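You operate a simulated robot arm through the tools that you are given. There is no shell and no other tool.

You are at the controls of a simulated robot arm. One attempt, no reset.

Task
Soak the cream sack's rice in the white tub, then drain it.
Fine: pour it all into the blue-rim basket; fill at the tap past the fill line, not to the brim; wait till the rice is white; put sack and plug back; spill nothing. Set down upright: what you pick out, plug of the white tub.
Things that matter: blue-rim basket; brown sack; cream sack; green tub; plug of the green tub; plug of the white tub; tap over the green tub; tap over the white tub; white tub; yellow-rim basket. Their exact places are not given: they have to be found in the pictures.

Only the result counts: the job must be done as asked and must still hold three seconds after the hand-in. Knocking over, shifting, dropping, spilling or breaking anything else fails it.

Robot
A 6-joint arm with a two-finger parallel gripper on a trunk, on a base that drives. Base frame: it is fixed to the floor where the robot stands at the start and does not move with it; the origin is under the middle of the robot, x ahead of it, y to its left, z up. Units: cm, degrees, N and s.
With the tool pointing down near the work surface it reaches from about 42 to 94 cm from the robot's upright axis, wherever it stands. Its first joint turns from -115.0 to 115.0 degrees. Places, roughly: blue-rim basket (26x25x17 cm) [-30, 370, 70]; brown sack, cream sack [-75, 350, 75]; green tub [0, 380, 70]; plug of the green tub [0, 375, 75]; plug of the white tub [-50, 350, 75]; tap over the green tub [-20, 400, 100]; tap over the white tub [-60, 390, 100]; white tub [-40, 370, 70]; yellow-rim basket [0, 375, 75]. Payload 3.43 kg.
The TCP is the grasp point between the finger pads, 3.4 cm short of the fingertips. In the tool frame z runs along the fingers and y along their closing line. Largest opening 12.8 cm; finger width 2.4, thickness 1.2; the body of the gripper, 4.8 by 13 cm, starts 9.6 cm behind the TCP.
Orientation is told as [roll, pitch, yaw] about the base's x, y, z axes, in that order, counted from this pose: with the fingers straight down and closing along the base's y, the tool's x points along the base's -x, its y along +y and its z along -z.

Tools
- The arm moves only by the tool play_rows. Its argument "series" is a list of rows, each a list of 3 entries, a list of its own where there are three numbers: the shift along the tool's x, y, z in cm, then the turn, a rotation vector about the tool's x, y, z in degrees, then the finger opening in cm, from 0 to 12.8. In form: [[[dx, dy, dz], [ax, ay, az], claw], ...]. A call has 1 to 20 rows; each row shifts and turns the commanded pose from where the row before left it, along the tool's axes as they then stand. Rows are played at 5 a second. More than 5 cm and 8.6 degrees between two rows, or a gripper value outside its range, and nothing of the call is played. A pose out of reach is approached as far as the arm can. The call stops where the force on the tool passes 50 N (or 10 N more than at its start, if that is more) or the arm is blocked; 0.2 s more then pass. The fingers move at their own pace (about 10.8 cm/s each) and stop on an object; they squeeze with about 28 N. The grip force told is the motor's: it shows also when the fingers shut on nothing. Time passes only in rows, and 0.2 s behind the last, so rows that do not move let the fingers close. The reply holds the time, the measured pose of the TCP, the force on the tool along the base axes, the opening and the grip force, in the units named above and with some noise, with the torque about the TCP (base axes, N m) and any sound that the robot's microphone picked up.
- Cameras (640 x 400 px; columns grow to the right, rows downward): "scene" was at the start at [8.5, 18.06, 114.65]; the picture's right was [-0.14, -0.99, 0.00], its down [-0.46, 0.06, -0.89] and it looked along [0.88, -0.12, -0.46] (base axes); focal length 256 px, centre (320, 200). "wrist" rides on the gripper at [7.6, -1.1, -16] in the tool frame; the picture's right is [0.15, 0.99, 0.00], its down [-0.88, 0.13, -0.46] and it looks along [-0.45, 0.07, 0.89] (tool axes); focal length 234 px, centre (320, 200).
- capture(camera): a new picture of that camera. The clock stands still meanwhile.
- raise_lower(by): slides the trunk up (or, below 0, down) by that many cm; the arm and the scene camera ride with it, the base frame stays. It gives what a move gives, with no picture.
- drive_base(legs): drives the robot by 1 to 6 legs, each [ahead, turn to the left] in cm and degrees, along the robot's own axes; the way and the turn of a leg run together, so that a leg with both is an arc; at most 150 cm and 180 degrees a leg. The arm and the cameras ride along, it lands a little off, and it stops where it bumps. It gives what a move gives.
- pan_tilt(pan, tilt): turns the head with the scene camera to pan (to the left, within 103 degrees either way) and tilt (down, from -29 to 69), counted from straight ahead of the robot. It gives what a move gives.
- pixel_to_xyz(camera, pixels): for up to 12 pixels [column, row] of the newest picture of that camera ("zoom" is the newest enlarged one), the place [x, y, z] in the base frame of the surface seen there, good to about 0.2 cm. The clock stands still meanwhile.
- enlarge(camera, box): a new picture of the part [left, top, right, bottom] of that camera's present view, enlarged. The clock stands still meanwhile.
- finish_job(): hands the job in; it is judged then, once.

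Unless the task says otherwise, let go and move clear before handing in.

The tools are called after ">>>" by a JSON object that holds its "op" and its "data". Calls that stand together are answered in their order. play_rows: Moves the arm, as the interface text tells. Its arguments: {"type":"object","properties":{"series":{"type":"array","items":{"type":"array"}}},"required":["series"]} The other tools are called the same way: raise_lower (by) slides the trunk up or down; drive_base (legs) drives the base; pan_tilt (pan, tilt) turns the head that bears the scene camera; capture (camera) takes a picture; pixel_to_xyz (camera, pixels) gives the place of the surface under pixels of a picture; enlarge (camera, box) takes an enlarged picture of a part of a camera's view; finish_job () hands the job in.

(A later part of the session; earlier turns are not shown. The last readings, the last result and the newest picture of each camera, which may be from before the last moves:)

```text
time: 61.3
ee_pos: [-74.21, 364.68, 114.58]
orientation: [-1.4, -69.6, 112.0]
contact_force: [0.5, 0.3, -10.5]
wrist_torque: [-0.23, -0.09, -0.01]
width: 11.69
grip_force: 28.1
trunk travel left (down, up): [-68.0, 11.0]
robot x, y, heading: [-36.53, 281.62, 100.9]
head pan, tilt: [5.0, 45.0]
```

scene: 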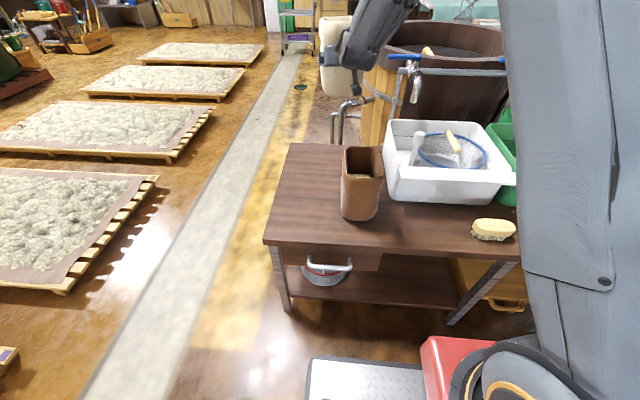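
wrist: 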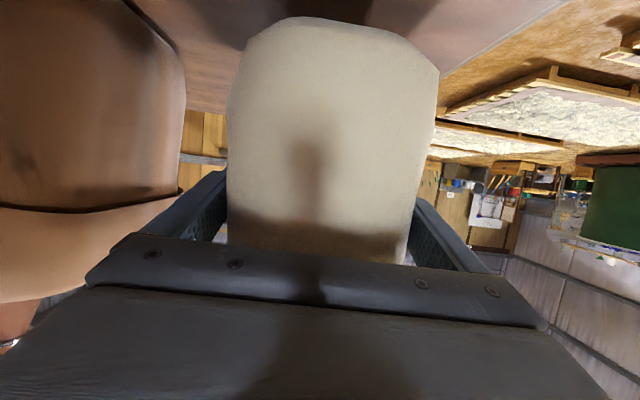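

The commanded pose restarts from the real one, good. I pull back 10 cm and then shift right 26.7 cm to bring the sack beside the basket, at z 114.

>>> {"op": "play_rows", "data": {"series": [[[0.58, 0, -1.6], [0, 0, 0], 0], [[0.58, 0, -1.6], [0, 0, 0], 0], [[0.58, 0, -1.6], [0, 0, 0], 0], [[0.58, 0, -1.6], [0, 0, 0], 0], [[0.58, 0, -1.6], [0, 0, 0], 0], [[0.58, 0, -1.6], [0, 0, 0], 0], [[0, -2.4, 0], [0, 0, 0], 0], [[0, -2.4, 0], [0, 0, 0], 0], [[0, -2.4, 0], [0, 0, 0], 0], [[0, -2.4, 0], [0, 0, 0], 0], [[0, -2.4, 0], [0, 0, 0], 0], [[0, -2.4, 0], [0, 0, 0], 0], [[0, -2.4, 0], [0, 0, 0], 0], [[0, -2.4, 0], [0, 0, 0], 0], [[0, -2.4, 0], [0, 0, 0], 0], [[0, -2.4, 0], [0, 0, 0], 0], [[0, -2.4, 0], [0, 0, 0], 0], [[0, 0, 0], [0, 0, 0], 0]]}}

>>> {"op": "capture", "data": {"camera": "scene"}}

>>> {"op": "capture", "data": {"camera": "wrist"}}

```text
time: 65.1
ee_pos: [-69.85, 354.91, 115.05]
orientation: [-2.5, -69.3, 112.1]
contact_force: [-0.3, -0.9, -11.2]
wrist_torque: [-0.19, -0.13, 0.0]
width: 11.67
grip_force: 28.7
out of reach, approached as far as the arm can: row 7, 8, 9, 10, 11, 12, 13, 14, 15, 16, 17
trunk travel left (down, up): [-68.0, 11.0]
robot x, y, heading: [-37.09, 281.39, 100.7]
head pan, tilt: [5.0, 45.0]
```

```text
taken
```

scene: 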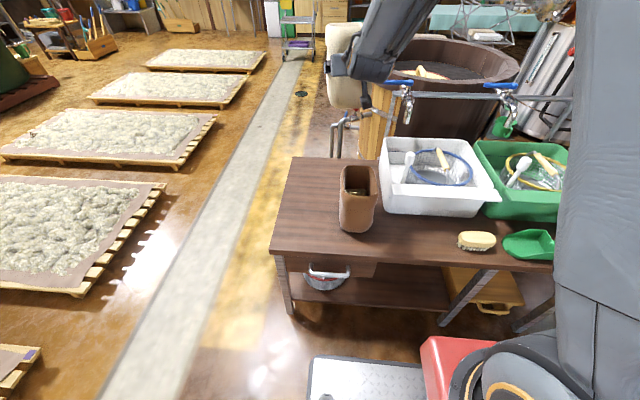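

```text
taken
```

wrist: 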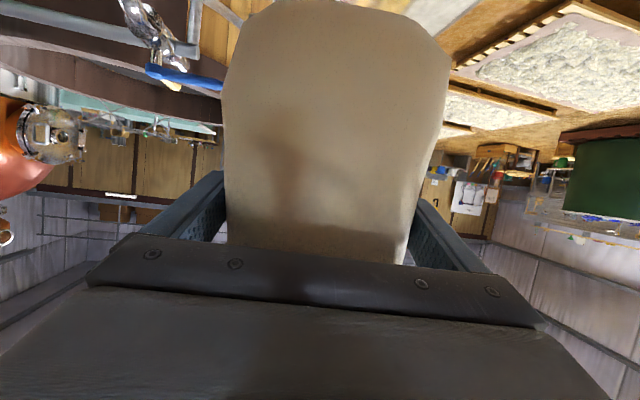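

Moving right fails at once, so a wrist joint limit (tool yaw vs. arm direction) stops it, not the radius. I raise the trunk a bit and drive the robot about 35 cm to the right (back, turn, ahead, turn) so that the pour spot lies on the arm's good side.

>>> {"op": "raise_lower", "data": {"by": 8}}

>>> {"op": "drive_base", "data": {"legs": [[-34, 0], [0, -45], [48, 0]]}}

>>> {"op": "capture", "data": {"camera": "scene"}}

```text
time: 66.2
ee_pos: [-69.49, 352.64, 123.0]
orientation: [-2.5, -69.3, 112.0]
contact_force: [-0.2, 0.2, -10.6]
wrist_torque: [-0.22, -0.07, 0.0]
width: 11.66
grip_force: 27.8
trunk travel left (down, up): [-76.0, 3.0]
robot x, y, heading: [-36.74, 281.68, 100.7]
head pan, tilt: [5.0, 45.0]
```

```text
time: 73.0
ee_pos: [22.63, 363.94, 122.92]
orientation: [-2.5, -69.3, 68.0]
contact_force: [-0.6, 0.1, -11.3]
wrist_torque: [-0.23, 0.15, 0.0]
width: 11.69
grip_force: 28.3
trunk travel left (down, up): [-76.0, 3.0]
robot x, y, heading: [-2.85, 290.07, 56.9]
head pan, tilt: [5.0, 45.0]
```

```text
taken
```

scene: 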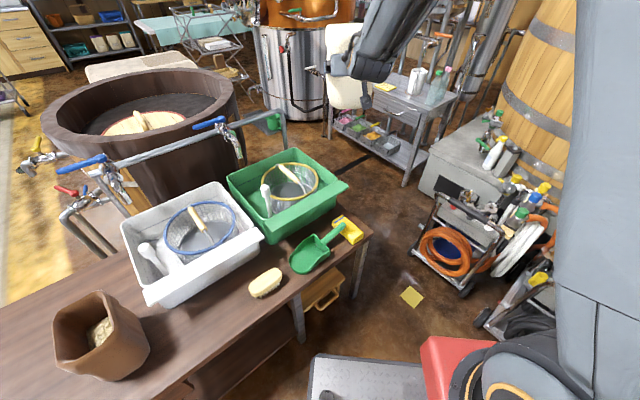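

Robot is now at (-2.9,290.1), heading 57, sack safe and nothing touched. I turn left 44° so the sack swings in high above the tub.

>>> {"op": "drive_base", "data": {"legs": [[0, 44]]}}

>>> {"op": "pan_tilt", "data": {"pan": 5, "tilt": 45}}

>>> {"op": "capture", "data": {"camera": "scene"}}

```text
time: 75.4
ee_pos: [-34.76, 361.55, 123.02]
orientation: [-2.5, -69.2, 111.2]
contact_force: [0.1, 0.2, -10.9]
wrist_torque: [-0.21, -0.1, 0.0]
width: 11.7
grip_force: 27.9
trunk travel left (down, up): [-76.0, 3.0]
robot x, y, heading: [-3.05, 289.92, 100.1]
head pan, tilt: [5.0, 45.0]
```

```text
time: 76.0
ee_pos: [-34.86, 361.63, 122.87]
orientation: [-2.5, -69.2, 111.1]
contact_force: [0.2, -0.9, -10.7]
wrist_torque: [-0.26, -0.06, 0.03]
width: 11.67
grip_force: 28.1
trunk travel left (down, up): [-76.0, 3.0]
robot x, y, heading: [-3.29, 289.8, 100.2]
head pan, tilt: [5.0, 45.0]
```

```text
taken
```

scene: 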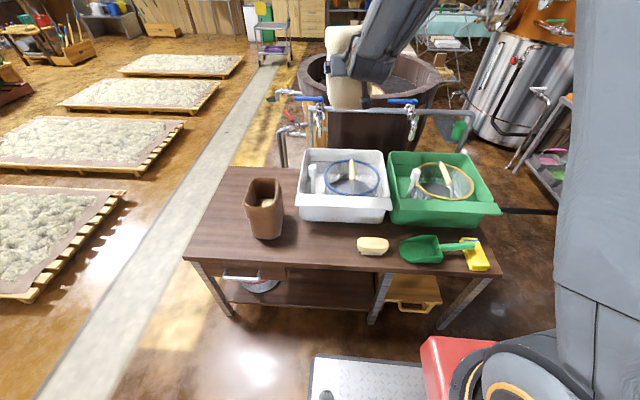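

Now there is a free view of the tub with the sack at (-34.9,361.6,122.9). I turn the tool to a heading of about 98°, and shift it left to r≈-20 from the basket centre, away from the joint limit.

>>> {"op": "play_rows", "data": {"series": [[[0, 2.25, 0], [0, 0, 0], 0], [[0, 2.25, 0], [0, 0, 0], 0], [[0, 0, 0], [4.89, 0, 2.33], 0], [[0, 0, 0], [4.89, 0, 2.33], 0], [[-0.19, 2.25, 0.53], [0, 0, 0], 0], [[-0.19, 2.25, 0.53], [0, 0, 0], 0], [[-0.19, 2.25, 0.53], [0, 0, 0], 0], [[-0.19, 2.25, 0.53], [0, 0, 0], 0], [[-0.19, 2.25, 0.53], [0, 0, 0], 0], [[0, 0, 0], [0, 0, 0], 0]]}}

>>> {"op": "capture", "data": {"camera": "scene"}}

```text
time: 78.2
ee_pos: [-50.5, 361.4, 122.8]
orientation: [0.0, -69.3, 98.0]
contact_force: [0.2, 0.6, -10.3]
wrist_torque: [-0.19, -0.06, 0.0]
width: 11.67
grip_force: 27.8
trunk travel left (down, up): [-76.0, 3.0]
robot x, y, heading: [-3.46, 290.21, 100.3]
head pan, tilt: [5.0, 45.0]
```

```text
taken
```

scene: 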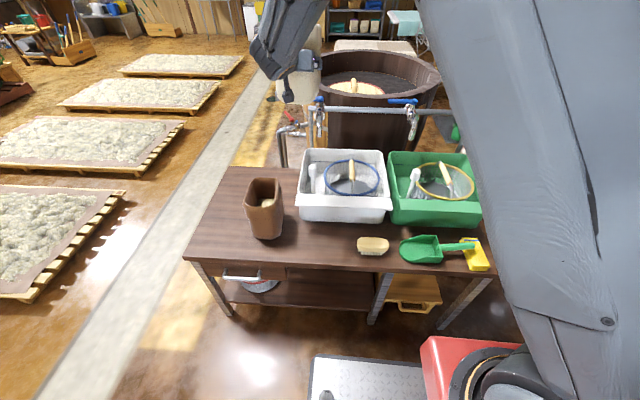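

The pose is clean: yaw 98, pitch -69.3, TCP 19.4 cm left of the basket centre. I lower the trunk 18 cm and roll the sack to about 60° (still no flow expected), then look.

>>> {"op": "raise_lower", "data": {"by": -18}}

>>> {"op": "play_rows", "data": {"series": [[[0, 0, 0], [0, 0, 6], 0], [[0, 0, 0], [0, 0, 6], 0], [[0, 0, 0], [0, 0, 6], 0], [[0, 0, 0], [0, 0, 6], 0], [[0, 0, 0], [0, 0, 6], 0], [[0, 0, 0], [0, 0, 6], 0], [[0, 0, 0], [0, 0, 6], 0], [[0, 0, 0], [0, 0, 6], 0], [[0, 0, 0], [0, 0, 0], 0]]}}

>>> {"op": "capture", "data": {"camera": "scene"}}

>>> {"op": "enlarge", "data": {"camera": "scene", "box": [230, 60, 410, 230]}}

```text
time: 80.2
ee_pos: [-50.69, 361.25, 104.97]
orientation: [0.1, -69.4, 98.0]
contact_force: [-0.4, 0.2, -10.4]
wrist_torque: [-0.25, -0.06, 0.0]
width: 11.67
grip_force: 27.5
trunk travel left (down, up): [-58.0, 21.0]
robot x, y, heading: [-3.43, 289.89, 100.1]
head pan, tilt: [5.0, 45.0]
```

```text
time: 82.2
ee_pos: [-52.42, 362.38, 107.13]
orientation: [61.8, -38.9, 26.1]
contact_force: [-0.4, -0.1, -10.5]
wrist_torque: [-0.24, -0.13, 0.02]
width: 11.66
grip_force: 27.3
out of reach, approached as far as the arm can: row 7, 8
trunk travel left (down, up): [-58.0, 21.0]
robot x, y, heading: [-3.05, 289.94, 100.2]
head pan, tilt: [5.0, 45.0]
```

```text
taken
```

scene: 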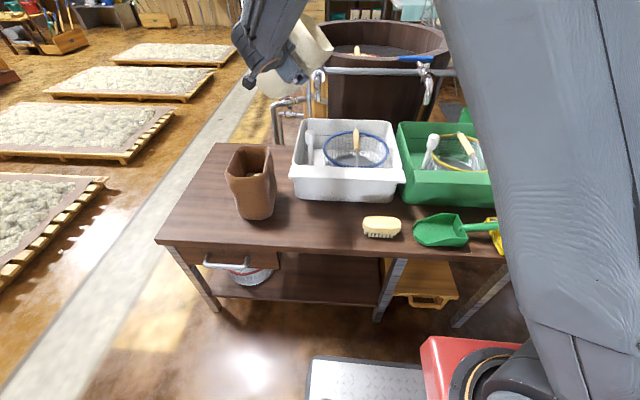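

```text
2.35 times, centred on (320, 145) of scene
```

zoom: 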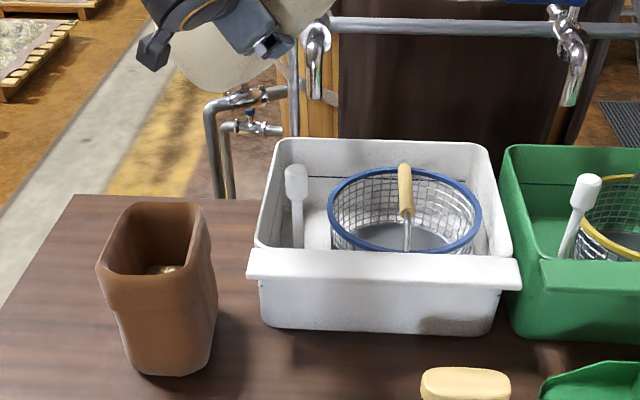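

The roll to the right hits a joint limit at about 40° (TCP pushed off to (-52.4,362.4,107.1)), nothing has poured. I roll back upright and test the other direction to -42°, which should stay dry.

>>> {"op": "play_rows", "data": {"series": [[[0, 0, 0], [0, 0, -6], 0], [[0, 0, 0], [0, 0, -6], 0], [[0, 0, 0], [0, 0, -6], 0], [[0, 0, 0], [0, 0, -6], 0], [[0, 0, 0], [0, 0, -6], 0], [[0, 0, 0], [0, 0, -6], 0], [[0, 0, 0], [0, 0, -6], 0], [[0, 0, 0], [0, 0, -6], 0], [[0, 0, 0], [0, 0, 0], 0]]}}

>>> {"op": "play_rows", "data": {"series": [[[0, 0, 0], [0, 0, -6], 0], [[0, 0, 0], [0, 0, -6], 0], [[0, 0, 0], [0, 0, -6], 0], [[0, 0, 0], [0, 0, -6], 0], [[0, 0, 0], [0, 0, -6], 0], [[0, 0, 0], [0, 0, -6], 0], [[0, 0, 0], [0, 0, -6], 0], [[0, 0, 0], [0, 0, 0], 0]]}}

>>> {"op": "capture", "data": {"camera": "scene"}}

```text
time: 84.2
ee_pos: [-52.26, 362.45, 107.04]
orientation: [-0.1, -69.3, 98.2]
contact_force: [-1.1, -0.8, -10.2]
wrist_torque: [-0.24, -0.05, -0.01]
width: 11.7
grip_force: 28.1
trunk travel left (down, up): [-58.0, 21.0]
robot x, y, heading: [-3.13, 289.9, 100.3]
head pan, tilt: [5.0, 45.0]
```

```text
time: 86.0
ee_pos: [-52.09, 362.22, 107.13]
orientation: [-60.6, -44.0, 166.7]
contact_force: [0.8, 0.1, -10.6]
wrist_torque: [-0.23, 0.02, 0.03]
width: 11.67
grip_force: 28.8
trunk travel left (down, up): [-58.0, 21.0]
robot x, y, heading: [-3.28, 289.82, 100.2]
head pan, tilt: [5.0, 45.0]
```

```text
taken
```

scene: 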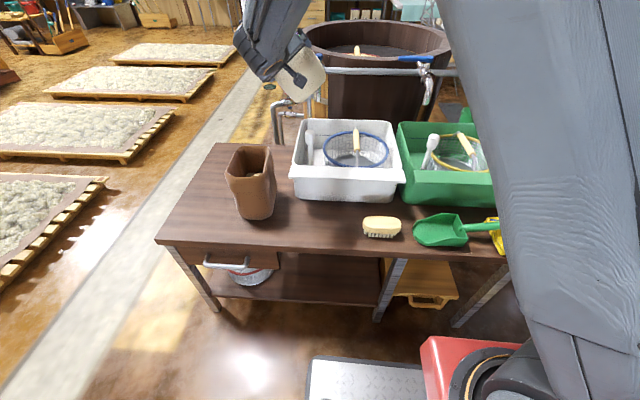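

Rolling left works freely, so I will pour leftward from the basket's right side. I roll upright again and measure the obstacles on that side (green plug, green tap).

>>> {"op": "play_rows", "data": {"series": [[[0, 0, 0], [0, 0, 6], 0], [[0, 0, 0], [0, 0, 6], 0], [[0, 0, 0], [0, 0, 6], 0], [[0, 0, 0], [0, 0, 6], 0], [[0, 0, 0], [0, 0, 6], 0], [[0, 0, 0], [0, 0, 6], 0], [[0, 0, 0], [0, 0, 6], 0], [[0, 0, 0], [0, 0, 0], 0]]}}

>>> {"op": "enlarge", "data": {"camera": "scene", "box": [285, 50, 495, 215]}}

```text
time: 87.8
ee_pos: [-52.44, 362.2, 107.03]
orientation: [0.3, -69.2, 97.8]
contact_force: [-0.2, 0.2, -9.7]
wrist_torque: [-0.21, -0.05, -0.01]
width: 11.67
grip_force: 27.8
trunk travel left (down, up): [-58.0, 21.0]
robot x, y, heading: [-2.94, 290.41, 100.3]
head pan, tilt: [5.0, 45.0]
```

```text
2.42 times, centred on (390, 132) of scene
```

zoom: 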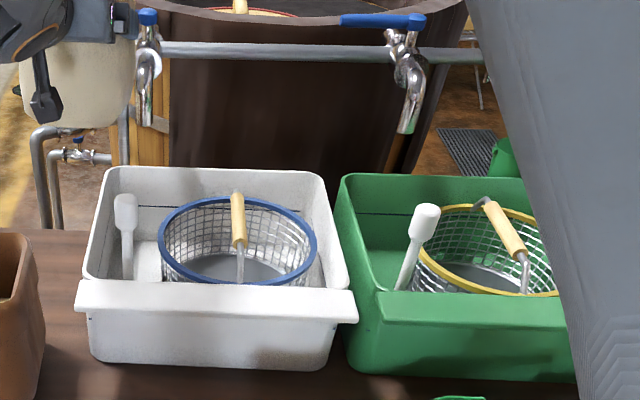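

>>> {"op": "pixel_to_xyz", "data": {"camera": "zoom", "pixels": [[425, 212], [418, 240], [407, 128], [408, 75], [345, 19], [415, 18], [343, 185], [336, 200], [360, 320], [240, 200], [262, 200], [147, 18]]}}

>>> {"op": "pixel_to_xyz", "data": {"camera": "zoom", "pixels": [[300, 222], [316, 250], [300, 275], [163, 235], [190, 205], [175, 270], [270, 205], [238, 240], [350, 300], [330, 290], [145, 120], [140, 50]]}}

```text
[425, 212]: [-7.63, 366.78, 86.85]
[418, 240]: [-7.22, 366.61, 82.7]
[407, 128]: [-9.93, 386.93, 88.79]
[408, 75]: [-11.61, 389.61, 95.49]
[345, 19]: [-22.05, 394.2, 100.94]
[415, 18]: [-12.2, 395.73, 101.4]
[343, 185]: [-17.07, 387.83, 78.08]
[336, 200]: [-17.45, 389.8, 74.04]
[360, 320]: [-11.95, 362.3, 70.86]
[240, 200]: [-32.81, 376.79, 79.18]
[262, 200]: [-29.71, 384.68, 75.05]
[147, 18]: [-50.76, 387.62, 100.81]
```

```text
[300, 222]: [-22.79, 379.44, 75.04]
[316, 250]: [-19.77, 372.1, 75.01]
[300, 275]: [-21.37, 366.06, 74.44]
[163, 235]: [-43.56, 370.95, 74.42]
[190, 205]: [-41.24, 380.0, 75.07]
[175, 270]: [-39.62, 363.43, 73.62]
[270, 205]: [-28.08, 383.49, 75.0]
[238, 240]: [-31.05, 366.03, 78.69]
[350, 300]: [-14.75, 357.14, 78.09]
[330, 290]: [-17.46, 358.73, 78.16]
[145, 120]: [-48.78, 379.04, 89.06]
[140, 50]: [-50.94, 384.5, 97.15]
```

Green plug top is at (-7.4,366.8,87), green spout end at (-9.9,386.9,88.8). I turn the tool to heading ~82° and carry the sack across to the basket's right side at (-12.4,365.0).

>>> {"op": "play_rows", "data": {"series": [[[0, 0, 0], [4.99, 0, 1.89], 0], [[0, 0, 0], [4.99, 0, 1.89], 0], [[0, 0, 0], [4.99, 0, 1.89], 0], [[-0.21, -2.8, 0.554], [0, 0, 0], 0], [[-0.21, -2.8, 0.554], [0, 0, 0], 0], [[-0.21, -2.8, 0.554], [0, 0, 0], 0], [[-0.21, -2.8, 0.554], [0, 0, 0], 0], [[-0.21, -2.8, 0.554], [0, 0, 0], 0], [[-0.21, -2.8, 0.554], [0, 0, 0], 0], [[-0.21, -2.8, 0.554], [0, 0, 0], 0], [[-0.21, -2.8, 0.554], [0, 0, 0], 0], [[-0.21, -2.8, 0.554], [0, 0, 0], 0], [[-0.21, -2.8, 0.554], [0, 0, 0], 0], [[-0.21, -2.8, 0.554], [0, 0, 0], 0], [[-0.21, -2.8, 0.554], [0, 0, 0], 0], [[-0.21, -2.8, 0.554], [0, 0, 0], 0], [[-0.21, -2.8, 0.554], [0, 0, 0], 0], [[0, 0, 0], [0, 0, 0], 0]]}}

>>> {"op": "capture", "data": {"camera": "scene"}}

```text
time: 91.6
ee_pos: [-12.18, 364.94, 107.18]
orientation: [0.1, -69.3, 81.8]
contact_force: [-0.4, -0.5, -11.5]
wrist_torque: [-0.21, 0.04, 0.01]
width: 11.69
grip_force: 28.0
trunk travel left (down, up): [-58.0, 21.0]
robot x, y, heading: [-3.37, 290.41, 100.3]
head pan, tilt: [5.0, 45.0]
```

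```text
taken
```

scene: 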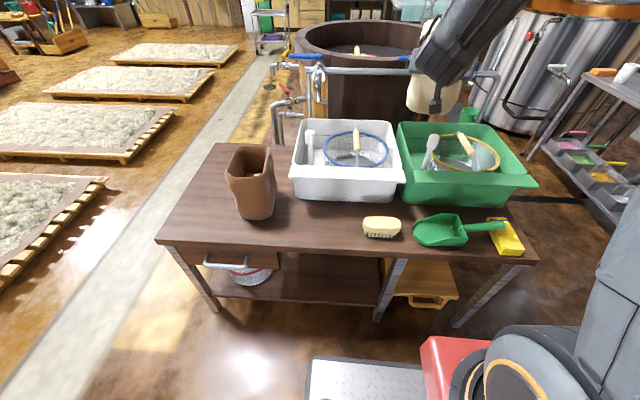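

The sack is at (-12.2,364.9,107.2), right of the basket, taps untouched. I roll it left to -60°, then lower the trunk 9 cm.

>>> {"op": "play_rows", "data": {"series": [[[0, 0, 0], [0, 0, -6], 0], [[0, 0, 0], [0, 0, -6], 0], [[0, 0, 0], [0, 0, -6], 0], [[0, 0, 0], [0, 0, -6], 0], [[0, 0, 0], [0, 0, -6], 0], [[0, 0, 0], [0, 0, -6], 0], [[0, 0, 0], [0, 0, -6], 0], [[0, 0, 0], [0, 0, -6], 0], [[0, 0, 0], [0, 0, -6], 0], [[0, 0, 0], [0, 0, -6], 0], [[0, 0, 0], [0, 0, 0], 0]]}}

>>> {"op": "raise_lower", "data": {"by": -8.5}}

>>> {"op": "capture", "data": {"camera": "scene"}}

>>> {"op": "enlarge", "data": {"camera": "scene", "box": [280, 20, 500, 200]}}

```text
time: 94.0
ee_pos: [-12.36, 365.01, 107.18]
orientation: [-66.4, -27.9, 160.5]
contact_force: [-0.7, 0.3, -10.1]
wrist_torque: [-0.24, 0.08, 0.03]
width: 11.7
grip_force: 28.2
trunk travel left (down, up): [-58.0, 21.0]
robot x, y, heading: [-3.06, 290.13, 100.2]
head pan, tilt: [5.0, 45.0]
```

```text
time: 95.2
ee_pos: [-12.24, 364.96, 98.73]
orientation: [-66.6, -28.0, 160.6]
contact_force: [-0.7, 1.1, -2.3]
wrist_torque: [0.34, -0.36, 0.09]
width: 11.66
grip_force: 28.2
trunk travel left (down, up): [-49.5, 29.5]
robot x, y, heading: [-3.15, 290.27, 100.2]
head pan, tilt: [5.0, 45.0]
```

```text
taken
```

scene: 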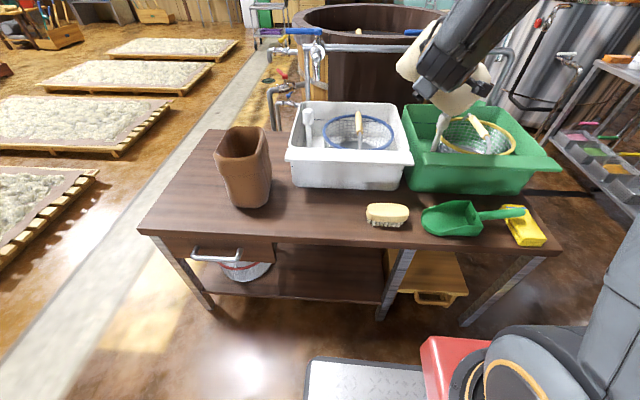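

```text
2.22 times, centred on (390, 110) of scene
```

zoom: 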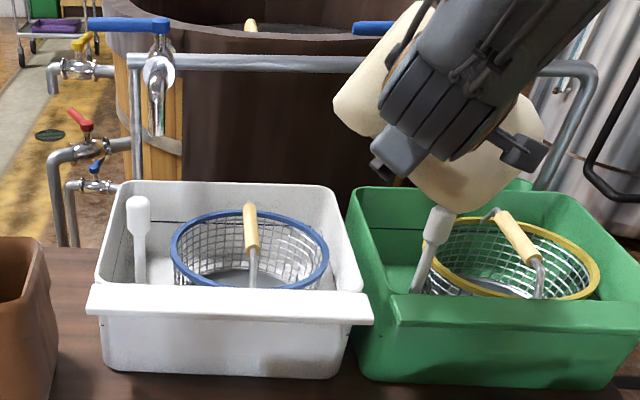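

The vertical force fell from -10 to -2.3 N: the sack's bottom corner is resting on the green plug's top. I raise the trunk 5 cm at once and check.

>>> {"op": "raise_lower", "data": {"by": 5}}

>>> {"op": "enlarge", "data": {"camera": "scene", "box": [280, 20, 500, 200]}}

>>> {"op": "pixel_to_xyz", "data": {"camera": "zoom", "pixels": [[441, 226], [432, 250], [139, 205], [138, 240], [420, 280], [250, 225]]}}

```text
time: 96.1
ee_pos: [-12.33, 365.08, 103.58]
orientation: [-66.4, -27.8, 160.5]
contact_force: [0.1, -0.8, -10.5]
wrist_torque: [-0.21, 0.1, -0.05]
width: 11.68
grip_force: 27.4
trunk travel left (down, up): [-54.5, 24.5]
robot x, y, heading: [-3.05, 290.19, 100.3]
head pan, tilt: [5.0, 45.0]
```

```text
2.22 times, centred on (390, 110) of scene
```

zoom: 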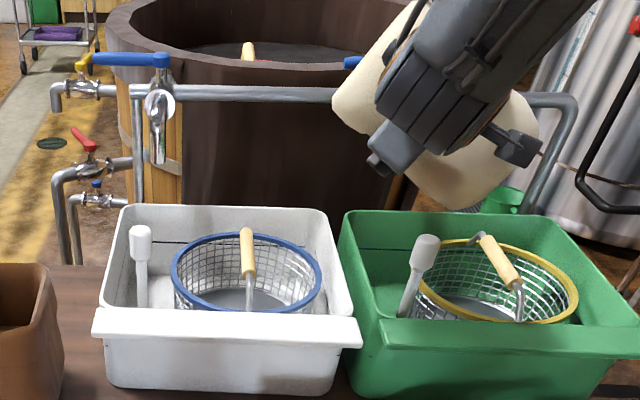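

```text
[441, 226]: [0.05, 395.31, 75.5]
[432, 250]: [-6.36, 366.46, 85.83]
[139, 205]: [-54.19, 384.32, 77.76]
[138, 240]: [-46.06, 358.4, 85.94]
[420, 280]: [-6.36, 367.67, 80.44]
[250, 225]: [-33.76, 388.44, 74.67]
```

The load is back to -10.5 N. I verify that the green plug still stands where it was ((-7.5,366.7,86.9) before).

>>> {"op": "enlarge", "data": {"camera": "scene", "box": [400, 90, 480, 170]}}

```text
5.00 times, centred on (440, 130) of scene
```

zoom: 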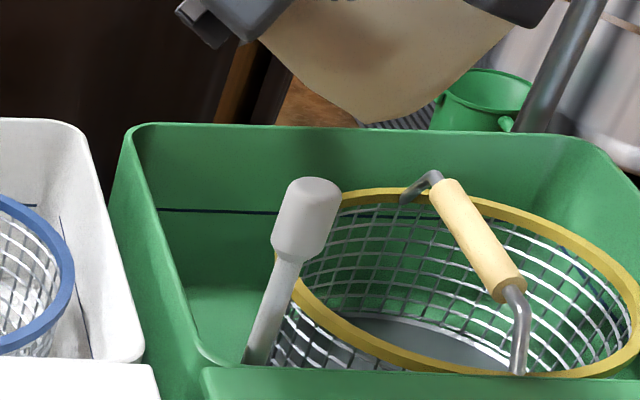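

>>> {"op": "pixel_to_xyz", "data": {"camera": "zoom", "pixels": [[313, 188], [290, 200], [335, 205], [300, 245], [280, 285], [260, 345], [265, 320], [250, 340], [325, 180], [270, 300]]}}

```text
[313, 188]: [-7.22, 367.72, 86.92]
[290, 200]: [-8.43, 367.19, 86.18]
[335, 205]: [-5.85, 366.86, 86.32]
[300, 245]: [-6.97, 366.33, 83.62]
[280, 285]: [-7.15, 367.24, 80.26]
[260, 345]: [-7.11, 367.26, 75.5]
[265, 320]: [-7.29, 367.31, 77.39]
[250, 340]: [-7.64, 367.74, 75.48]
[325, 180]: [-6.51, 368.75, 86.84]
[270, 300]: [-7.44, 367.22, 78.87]
```

The green plug stands upright and unmoved. I roll on to -78° at this height, then lower the trunk by 4.5 cm (safe over the plug at that angle).

>>> {"op": "play_rows", "data": {"series": [[[0, 0, 0], [0, 0, -3], 0], [[0, 0, 0], [0, 0, -3], 0], [[0, 0, 0], [0, 0, -3], 0], [[0, 0, 0], [0, 0, -3], 0], [[0, 0, 0], [0, 0, -3], 0], [[0, 0, 0], [0, 0, -3], 0], [[0, 0, 0], [0, 0, 0], 0]]}}

>>> {"op": "enlarge", "data": {"camera": "scene", "box": [280, 20, 500, 200]}}

```text
time: 97.7
ee_pos: [-12.39, 365.07, 103.58]
orientation: [-68.9, -11.2, 167.7]
contact_force: [0.1, 0.6, -10.3]
wrist_torque: [-0.21, 0.11, -0.02]
width: 11.67
grip_force: 27.9
trunk travel left (down, up): [-54.5, 24.5]
robot x, y, heading: [-3.1, 290.26, 100.1]
head pan, tilt: [5.0, 45.0]
```

```text
2.22 times, centred on (390, 110) of scene
```

zoom: 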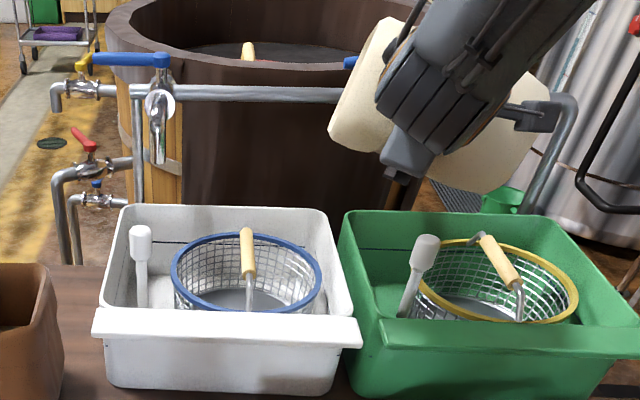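

>>> {"op": "raise_lower", "data": {"by": -4.5}}

>>> {"op": "enlarge", "data": {"camera": "scene", "box": [280, 20, 500, 200]}}

>>> {"op": "pixel_to_xyz", "data": {"camera": "zoom", "pixels": [[337, 115], [345, 85], [375, 30], [350, 120], [370, 135], [385, 20], [342, 100], [400, 140], [480, 160], [360, 60]]}}

```text
time: 98.6
ee_pos: [-12.32, 365.03, 99.07]
orientation: [-68.8, -11.3, 167.9]
contact_force: [-0.2, -0.7, -10.4]
wrist_torque: [-0.24, 0.13, -0.01]
width: 11.68
grip_force: 27.7
trunk travel left (down, up): [-50.0, 29.0]
robot x, y, heading: [-3.44, 290.15, 100.1]
head pan, tilt: [5.0, 45.0]
```

```text
2.22 times, centred on (390, 110) of scene
```

zoom: 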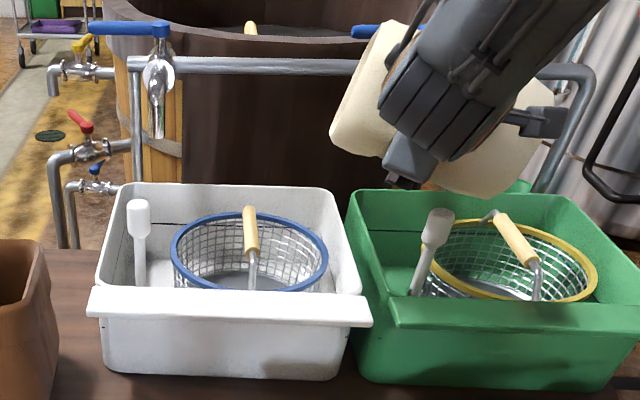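

```text
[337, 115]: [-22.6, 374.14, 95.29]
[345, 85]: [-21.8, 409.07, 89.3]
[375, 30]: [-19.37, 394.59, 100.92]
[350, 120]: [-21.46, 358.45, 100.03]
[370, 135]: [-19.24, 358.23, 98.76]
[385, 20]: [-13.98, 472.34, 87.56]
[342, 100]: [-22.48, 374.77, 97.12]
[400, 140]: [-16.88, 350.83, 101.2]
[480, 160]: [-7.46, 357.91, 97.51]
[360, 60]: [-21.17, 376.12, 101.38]
```

The rim's low corner is near (-22.6,374.1,95.3), about 9 cm right of the basket centre; I shift 4 cm left so the stream falls well inside, then roll slowly to -88°.

>>> {"op": "play_rows", "data": {"series": [[[-1.95, 0.42, 0], [0, 0, 0], 0], [[-1.95, 0.42, 0], [0, 0, 0], 0], [[0, 0, 0], [0, 0, -2], 0], [[0, 0, 0], [0, 0, -2], 0], [[0, 0, 0], [0, 0, -2], 0], [[0, 0, 0], [0, 0, -2], 0], [[0, 0, 0], [0, 0, -2], 0], [[0, 0, 0], [0, 0, 0], 0], [[0, 0, 0], [0, 0, 0], 0]]}}

>>> {"op": "enlarge", "data": {"camera": "scene", "box": [280, 20, 500, 200]}}

>>> {"op": "pixel_to_xyz", "data": {"camera": "zoom", "pixels": [[310, 115], [312, 130], [315, 105], [320, 90], [330, 60], [325, 140], [345, 145], [310, 122]]}}

```text
time: 100.6
ee_pos: [-16.42, 365.54, 99.12]
orientation: [-69.3, -2.0, 171.3]
contact_force: [0.1, -0.9, -8.5]
wrist_torque: [-0.22, 0.11, -0.05]
width: 11.66
grip_force: 27.8
trunk travel left (down, up): [-50.0, 29.0]
robot x, y, heading: [-2.89, 290.02, 100.0]
head pan, tilt: [5.0, 45.0]
```

```text
2.22 times, centred on (390, 110) of scene
```

zoom: 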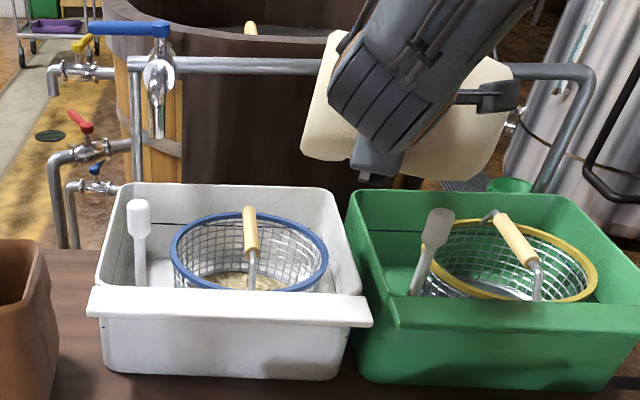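

```text
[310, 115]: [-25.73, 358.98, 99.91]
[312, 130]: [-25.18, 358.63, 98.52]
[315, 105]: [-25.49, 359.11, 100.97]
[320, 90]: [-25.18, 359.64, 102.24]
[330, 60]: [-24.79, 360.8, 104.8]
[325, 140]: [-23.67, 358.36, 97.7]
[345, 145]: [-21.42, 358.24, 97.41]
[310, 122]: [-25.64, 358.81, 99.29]
```

Rice is falling into the basket (zoom (245,280)) and the load fell to -8.5 N; nothing lies outside. I continue the slow roll to about -104°, drifting left to keep the lip in place.

>>> {"op": "play_rows", "data": {"series": [[[-0.28, 0, 0], [0, 0, -2], 0], [[-0.28, 0, 0], [0, 0, -2], 0], [[0, 0, 0], [0, 0, 0], 0], [[-0.28, 0, 0], [0, 0, -2], 0], [[-0.28, 0, 0], [0, 0, -2], 0], [[0, 0, 0], [0, 0, 0], 0], [[-0.28, 0, 0], [0, 0, -2], 0], [[-0.28, 0, 0], [0, 0, -2], 0], [[0, 0, 0], [0, 0, 0], 0], [[-0.28, 0, 0], [0, 0, -2], 0], [[-0.28, 0, 0], [0, 0, -2], 0], [[0, 0, 0], [0, 0, 0], 0], [[0, 0, 0], [0, 0, 0], 0]]}}

>>> {"op": "enlarge", "data": {"camera": "scene", "box": [280, 20, 500, 200]}}

```text
time: 103.4
ee_pos: [-18.52, 365.75, 98.91]
orientation: [-68.8, 13.0, 177.1]
contact_force: [0.2, 0.1, -2.8]
wrist_torque: [-0.05, 0.02, 0.02]
width: 11.66
grip_force: 27.7
trunk travel left (down, up): [-50.0, 29.0]
robot x, y, heading: [-3.39, 290.3, 100.1]
head pan, tilt: [5.0, 45.0]
```

```text
2.22 times, centred on (390, 110) of scene
```

zoom: 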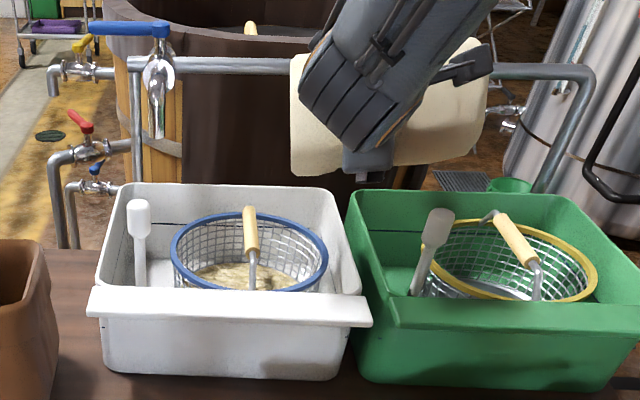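

Only -2.8 N is left, so nearly all the rice is out and lies in the basket. I roll on to about -140° to empty the corners.

>>> {"op": "play_rows", "data": {"series": [[[-0.6, -0.15, 0], [0, 0, -3], 0], [[-0.6, -0.18, 0], [0, 0, -3], 0], [[-0.58, -0.22, 0], [0, 0, -3], 0], [[-0.56, -0.25, 0], [0, 0, -3], 0], [[-0.55, -0.28, 0], [0, 0, -3], 0], [[-0.53, -0.31, 0], [0, 0, -3], 0], [[-0.51, -0.34, 0], [0, 0, -3], 0], [[-0.49, -0.37, 0], [0, 0, -3], 0], [[-0.47, -0.4, 0], [0, 0, -3], 0], [[-0.45, -0.42, 0], [0, 0, -3], 0], [[-0.43, -0.44, 0], [0, 0, -3], 0], [[-0.4, -0.47, 0], [0, 0, -3], 0], [[0, 0, 0], [0, 0, 0], 0], [[0, 0, 0], [0, 0, 0], 0], [[0, 0, 0], [0, 0, 0], 0]]}}

>>> {"op": "enlarge", "data": {"camera": "scene", "box": [280, 20, 500, 200]}}

>>> {"op": "capture", "data": {"camera": "wrist"}}

```text
time: 106.6
ee_pos: [-25.67, 366.88, 99.0]
orientation: [-59.6, 45.6, -165.3]
contact_force: [-0.5, 0.1, -1.8]
wrist_torque: [-0.05, 0.0, 0.0]
width: 11.61
grip_force: 28.0
trunk travel left (down, up): [-50.0, 29.0]
robot x, y, heading: [-3.2, 289.67, 100.2]
head pan, tilt: [5.0, 45.0]
```

```text
2.22 times, centred on (390, 110) of scene
```

zoom: 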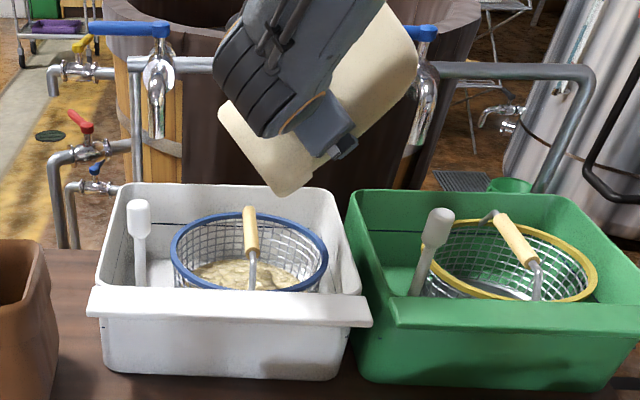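

```text
taken
```

wrist: 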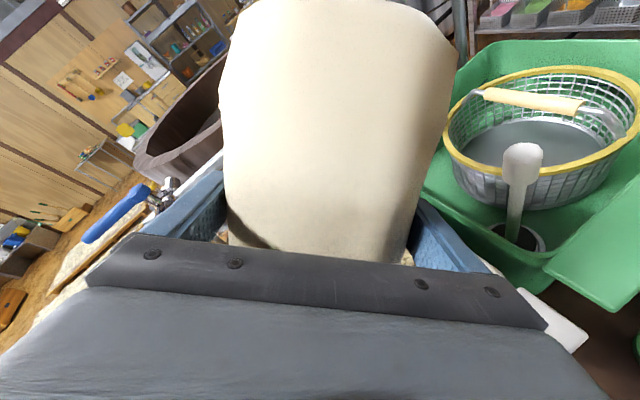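

Only -1.8 N remains and the rice heap lies in the basket. I roll a little further to about -156° and wiggle to shake out the last grains.

>>> {"op": "play_rows", "data": {"series": [[[-0.42, -0.6, 0], [0, 0, -3], 0], [[-0.4, -0.62, 0], [0, 0, -3], 0], [[-0.38, -0.64, 0], [0, 0, -3], 0], [[-0.36, -0.66, 0], [0, 0, -3], 0], [[-0.34, -0.68, 0], [0, 0, -4], 0], [[0, 0, 0], [0, 0, 3], 0], [[0, 0, 0], [0, 0, -3], 0], [[0, 0, 0], [0, 0, 3], 0], [[0, 0, 0], [0, 0, -3], 0], [[0, 0, 0], [0, 0, 0], 0], [[0, 0, 0], [0, 0, 0], 0], [[0, 0, 0], [0, 0, 0], 0]]}}

>>> {"op": "enlarge", "data": {"camera": "scene", "box": [280, 20, 500, 200]}}

```text
time: 109.2
ee_pos: [-29.69, 367.37, 99.15]
orientation: [-47.2, 58.8, -149.6]
contact_force: [-1.0, -0.3, -1.0]
wrist_torque: [-0.02, 0.01, 0.0]
width: 11.63
grip_force: 28.2
trunk travel left (down, up): [-50.0, 29.0]
robot x, y, heading: [-3.11, 290.23, 100.0]
head pan, tilt: [5.0, 45.0]
```

```text
2.22 times, centred on (390, 110) of scene
```

zoom: 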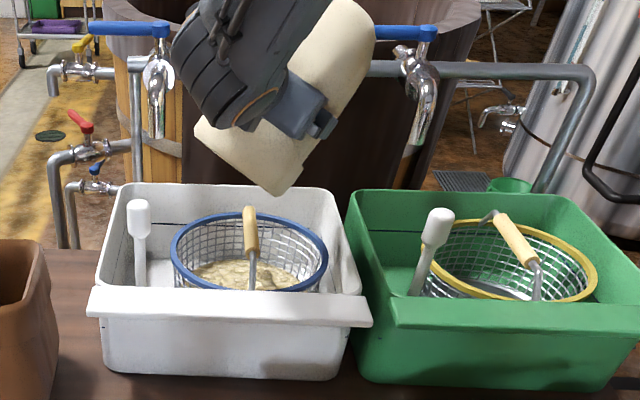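

The sack is empty (about -1 N) and all rice appears in the basket. I raise the trunk 10 cm and roll the sack back toward upright, shifting right once the mouth is level.

>>> {"op": "raise_lower", "data": {"by": 10}}

>>> {"op": "play_rows", "data": {"series": [[[0, 0, 0], [0, 0, 6], 0], [[0, 0, 0], [0, 0, 6], 0], [[0, 0, 0], [0, 0, 6], 0], [[0, 0, 0], [0, 0, 6], 0], [[0, 0, 0], [0, 0, 6], 0], [[0, 0, 0], [0, 0, 6], 0], [[0, 0, 0], [0, 0, 6], 0], [[0, 0, 0], [0, 0, 6], 0], [[1.88, 0.68, 0], [0, 0, 0], 0], [[1.88, 0.68, 0], [0, 0, 0], 0], [[1.88, 0.68, 0], [0, 0, 0], 0], [[1.88, 0.68, 0], [0, 0, 0], 0], [[0, 0, 0], [0, 0, 6], 0], [[0, 0, 0], [0, 0, 6], 0], [[0, 0, 0], [0, 0, 6], 0], [[0, 0, 0], [0, 0, 6], 0], [[0, 0, 0], [0, 0, 6], 0], [[0, 0, 0], [0, 0, 6], 0], [[0, 0, 0], [0, 0, 6], 0], [[0, 0, 0], [0, 0, 6], 0]]}}

>>> {"op": "play_rows", "data": {"series": [[[0, 0, 0], [0, 0, 6], 0], [[0, 0, 0], [0, 0, 6], 0], [[0, 0, 0], [0, 0, 6], 0], [[0, 0, 0], [0, 0, 6], 0], [[0, 0, 0], [0, 0, 6], 0], [[0, 0, 0], [0, 0, 6], 0], [[0, 0, 0], [0, 0, 6], 0], [[0, 0, 0], [0, 0, 6], 0], [[0, 0, 0], [0, 0, 6], 0], [[0, 0, 0], [0, 0, 6], 0], [[0, 0, 0], [0, 0, 0], 0]]}}

>>> {"op": "capture", "data": {"camera": "scene"}}

>>> {"op": "enlarge", "data": {"camera": "scene", "box": [280, 60, 420, 210]}}

```text
time: 110.5
ee_pos: [-29.46, 367.41, 109.32]
orientation: [-47.3, 58.8, -149.6]
contact_force: [-0.3, 0.3, -0.7]
wrist_torque: [-0.01, -0.01, 0.01]
width: 11.63
grip_force: 27.8
trunk travel left (down, up): [-60.0, 19.0]
robot x, y, heading: [-3.33, 289.92, 100.2]
head pan, tilt: [5.0, 45.0]
```

```text
time: 114.7
ee_pos: [-21.68, 366.31, 109.03]
orientation: [-66.4, -28.2, 160.5]
contact_force: [0.4, 0.0, -0.4]
wrist_torque: [-0.05, 0.02, 0.0]
width: 11.61
grip_force: 28.2
trunk travel left (down, up): [-60.0, 19.0]
robot x, y, heading: [-3.09, 290.25, 99.9]
head pan, tilt: [5.0, 45.0]
```

```text
time: 117.1
ee_pos: [-21.6, 366.43, 109.08]
orientation: [0.4, -69.2, 81.7]
contact_force: [0.8, 0.8, -0.9]
wrist_torque: [0.0, -0.04, 0.01]
width: 11.63
grip_force: 28.3
trunk travel left (down, up): [-60.0, 19.0]
robot x, y, heading: [-3.06, 289.96, 100.3]
head pan, tilt: [5.0, 45.0]
```

```text
taken
```

scene: 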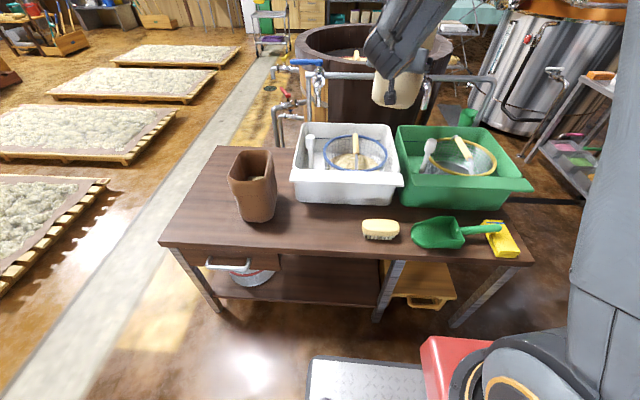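

```text
2.67 times, centred on (350, 135) of scene
```

zoom: 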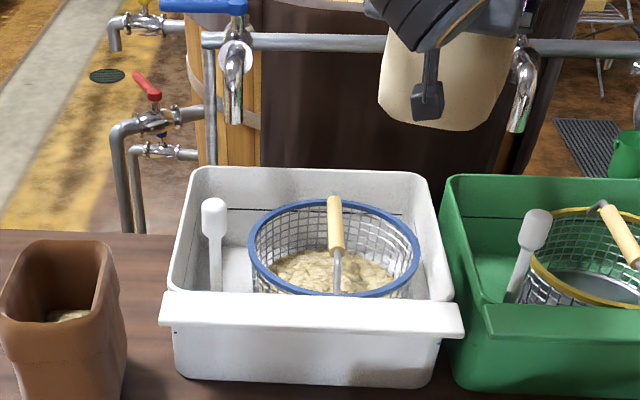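

All rice is in the basket with none outside, and the sack is upright again at (-21.6,366.4,109). I drive back to the place from which I gripped the sack (around (-33.3,263.7)).

>>> {"op": "drive_base", "data": {"legs": [[-55, 0], [0, 45], [48.8, 0], [0, -45]]}}

>>> {"op": "capture", "data": {"camera": "scene"}}

```text
time: 127.0
ee_pos: [-52.77, 337.96, 109.12]
orientation: [0.2, -69.3, 82.4]
contact_force: [0.1, 0.1, -0.8]
wrist_torque: [0.01, -0.01, -0.02]
width: 11.62
grip_force: 28.1
trunk travel left (down, up): [-60.0, 19.0]
robot x, y, heading: [-33.54, 262.13, 100.9]
head pan, tilt: [5.0, 45.0]
```

```text
taken
```

scene: 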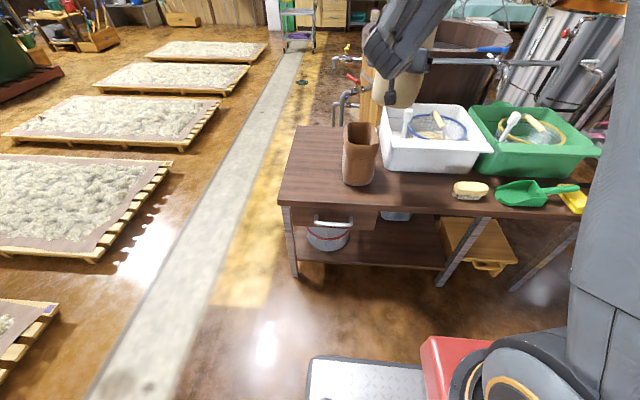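

Robot stands at (-33.5,262.1). I move the sack left above its old spot, turning it back to heading 104.6 on the way.

>>> {"op": "play_rows", "data": {"series": [[[0.13, 2.85, -0.346], [0, 0, 0], 0], [[0.13, 2.85, -0.346], [0, 0, 0], 0], [[0.13, 2.85, -0.346], [0, 0, 0], 0], [[0.13, 2.85, -0.346], [0, 0, 0], 0], [[0.13, 2.85, -0.346], [0, 0, 0], 0], [[0, 0, 0], [-5.19, 0, -1.97], 0], [[0, 0, 0], [-5.19, 0, -1.97], 0], [[-0.066, 2.86, 0.174], [0, 0, 0], 0], [[-0.066, 2.86, 0.174], [0, 0, 0], 0], [[-0.066, 2.86, 0.174], [0, 0, 0], 0], [[-0.066, 2.86, 0.174], [0, 0, 0], 0], [[-0.066, 2.86, 0.174], [0, 0, 0], 0], [[0, 0, 0], [-5.19, 0, -1.97], 0], [[0, 0, 0], [-5.19, 0, -1.97], 0], [[0, 0, 0], [0, 0, 0], 0]]}}

>>> {"op": "capture", "data": {"camera": "scene"}}

```text
time: 130.2
ee_pos: [-81.64, 337.89, 109.01]
orientation: [0.0, -69.4, 104.9]
contact_force: [0.0, 0.6, -0.6]
wrist_torque: [0.03, 0.01, 0.02]
width: 11.63
grip_force: 28.3
trunk travel left (down, up): [-60.0, 19.0]
robot x, y, heading: [-33.32, 261.94, 101.1]
head pan, tilt: [5.0, 45.0]
```

```text
taken
```

scene: 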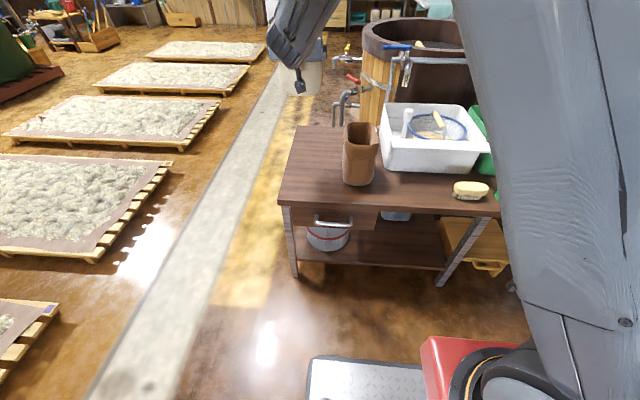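

The pose matches the grasp pose within 0.2 cm; I trim the pitch by -0.6° and lower the trunk 36.5 cm, just short of the bench.

>>> {"op": "play_rows", "data": {"series": [[[0, 0, 0], [0, -0.6, 0], 0], [[0, 0, 0], [0, 0, 0], 0]]}}

>>> {"op": "raise_lower", "data": {"by": -36.5}}

>>> {"op": "capture", "data": {"camera": "wrist"}}

>>> {"op": "enlarge", "data": {"camera": "scene", "box": [220, 0, 420, 180]}}

```text
time: 130.8
ee_pos: [-81.67, 337.85, 109.11]
orientation: [0.0, -69.8, 105.0]
contact_force: [-0.7, -0.2, -1.3]
wrist_torque: [-0.02, 0.0, -0.03]
width: 11.61
grip_force: 28.1
trunk travel left (down, up): [-60.0, 19.0]
robot x, y, heading: [-33.51, 261.61, 100.9]
head pan, tilt: [5.0, 45.0]
```

```text
time: 134.3
ee_pos: [-81.55, 337.84, 72.57]
orientation: [-0.1, -69.7, 104.9]
contact_force: [-1.8, 0.5, 3.2]
wrist_torque: [0.26, 0.47, 0.16]
width: 11.63
grip_force: 27.5
trunk travel left (down, up): [-23.5, 55.5]
robot x, y, heading: [-33.63, 261.84, 100.7]
head pan, tilt: [5.0, 45.0]
```

```text
taken
```

wrist: 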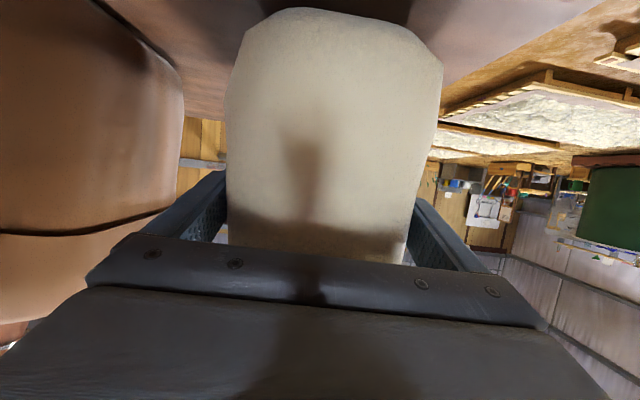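

```text
2.22 times, centred on (320, 90) of scene
```

zoom: 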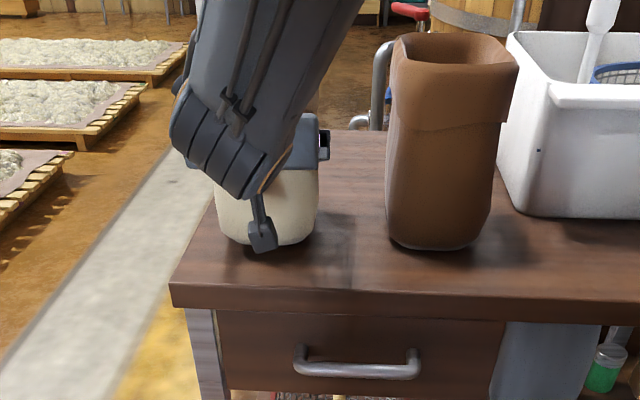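

The force turned to +3.2 N at z 72.6, so a bottom edge of the sack already touches the bench (it pitched slightly in the grip). I press down in 0.3 cm steps to let it sit flat.

>>> {"op": "play_rows", "data": {"series": [[[0.28, 0, 0.1], [0, 0, 0], 0], [[0.28, 0, 0.1], [0, 0, 0], 0], [[0, 0, 0], [0, 0, 0], 0]]}}

>>> {"op": "enlarge", "data": {"camera": "wrist", "box": [200, 0, 460, 200]}}

```text
time: 135.1
ee_pos: [-81.51, 337.92, 71.94]
orientation: [0.2, -69.8, 104.8]
contact_force: [0.8, -3.7, 6.1]
wrist_torque: [0.33, 0.36, 0.17]
width: 11.65
grip_force: 28.1
trunk travel left (down, up): [-23.5, 55.5]
robot x, y, heading: [-33.72, 261.75, 100.9]
head pan, tilt: [5.0, 45.0]
```

```text
2.00 times, centred on (330, 100) of wrist
```

zoom: 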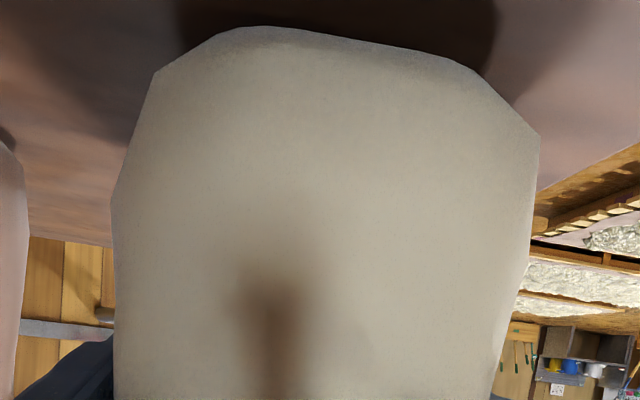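

Force is +6 N at z 71.9. I press 0.6 cm further, to the original grasp height of 71.3.

>>> {"op": "play_rows", "data": {"series": [[[0.19, 0, 0.07], [0, 0, 0], 0], [[0.19, 0, 0.07], [0, 0, 0], 0], [[0.19, 0, 0.07], [0, 0, 0], 0], [[0, 0, 0], [0, 0, 0], 0]]}}

>>> {"op": "enlarge", "data": {"camera": "wrist", "box": [200, 0, 460, 200]}}

```text
time: 136.1
ee_pos: [-81.61, 337.93, 71.54]
orientation: [0.0, -70.0, 104.8]
contact_force: [1.1, -4.2, 8.7]
wrist_torque: [0.51, 0.15, 0.0]
width: 11.63
grip_force: 27.9
trunk travel left (down, up): [-23.5, 55.5]
robot x, y, heading: [-33.67, 261.7, 101.0]
head pan, tilt: [5.0, 45.0]
```

```text
2.00 times, centred on (330, 100) of wrist
```

zoom: 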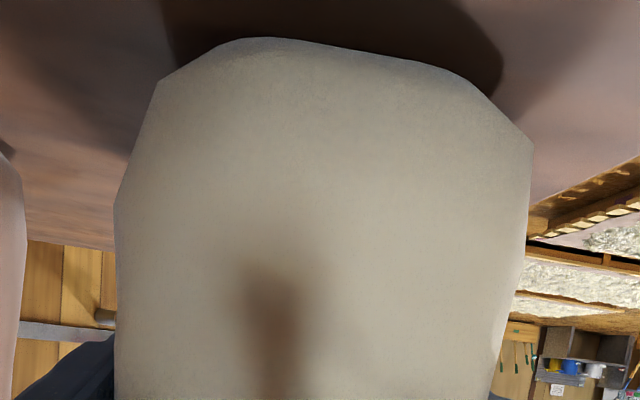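

The contact point lies behind the TCP, so only the back edge was low and the sack is now within about 2° of flat. I open the fingers.

>>> {"op": "play_rows", "data": {"series": [[[0, 0, 0], [0, 0, 0], 11.9], [[0, 0, 0], [0, 0, 0], 12.3], [[0, 0, 0], [0, 0, 0], 12.8], [[0, 0, 0], [0, 0, 0], 12.8], [[0, 0, 0], [0, 0, 0], 12.8]]}}

>>> {"op": "capture", "data": {"camera": "wrist"}}

>>> {"op": "enlarge", "data": {"camera": "scene", "box": [220, 0, 420, 180]}}

```text
time: 137.3
ee_pos: [-81.54, 337.89, 71.46]
orientation: [0.0, -69.9, 104.8]
contact_force: [0.4, -0.1, -0.1]
wrist_torque: [-0.01, -0.01, -0.03]
width: 12.79
grip_force: 0.0
trunk travel left (down, up): [-23.5, 55.5]
robot x, y, heading: [-33.57, 261.9, 100.8]
head pan, tilt: [5.0, 45.0]
```

```text
taken
```

wrist: 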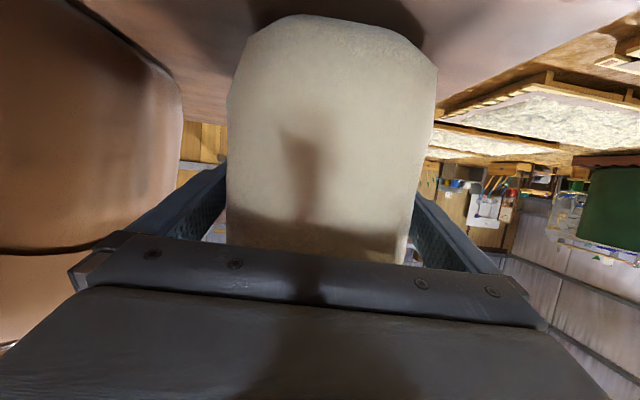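

```text
2.22 times, centred on (320, 90) of scene
```

zoom: 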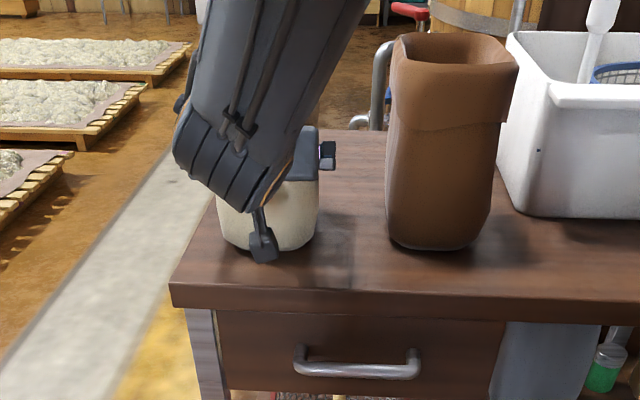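

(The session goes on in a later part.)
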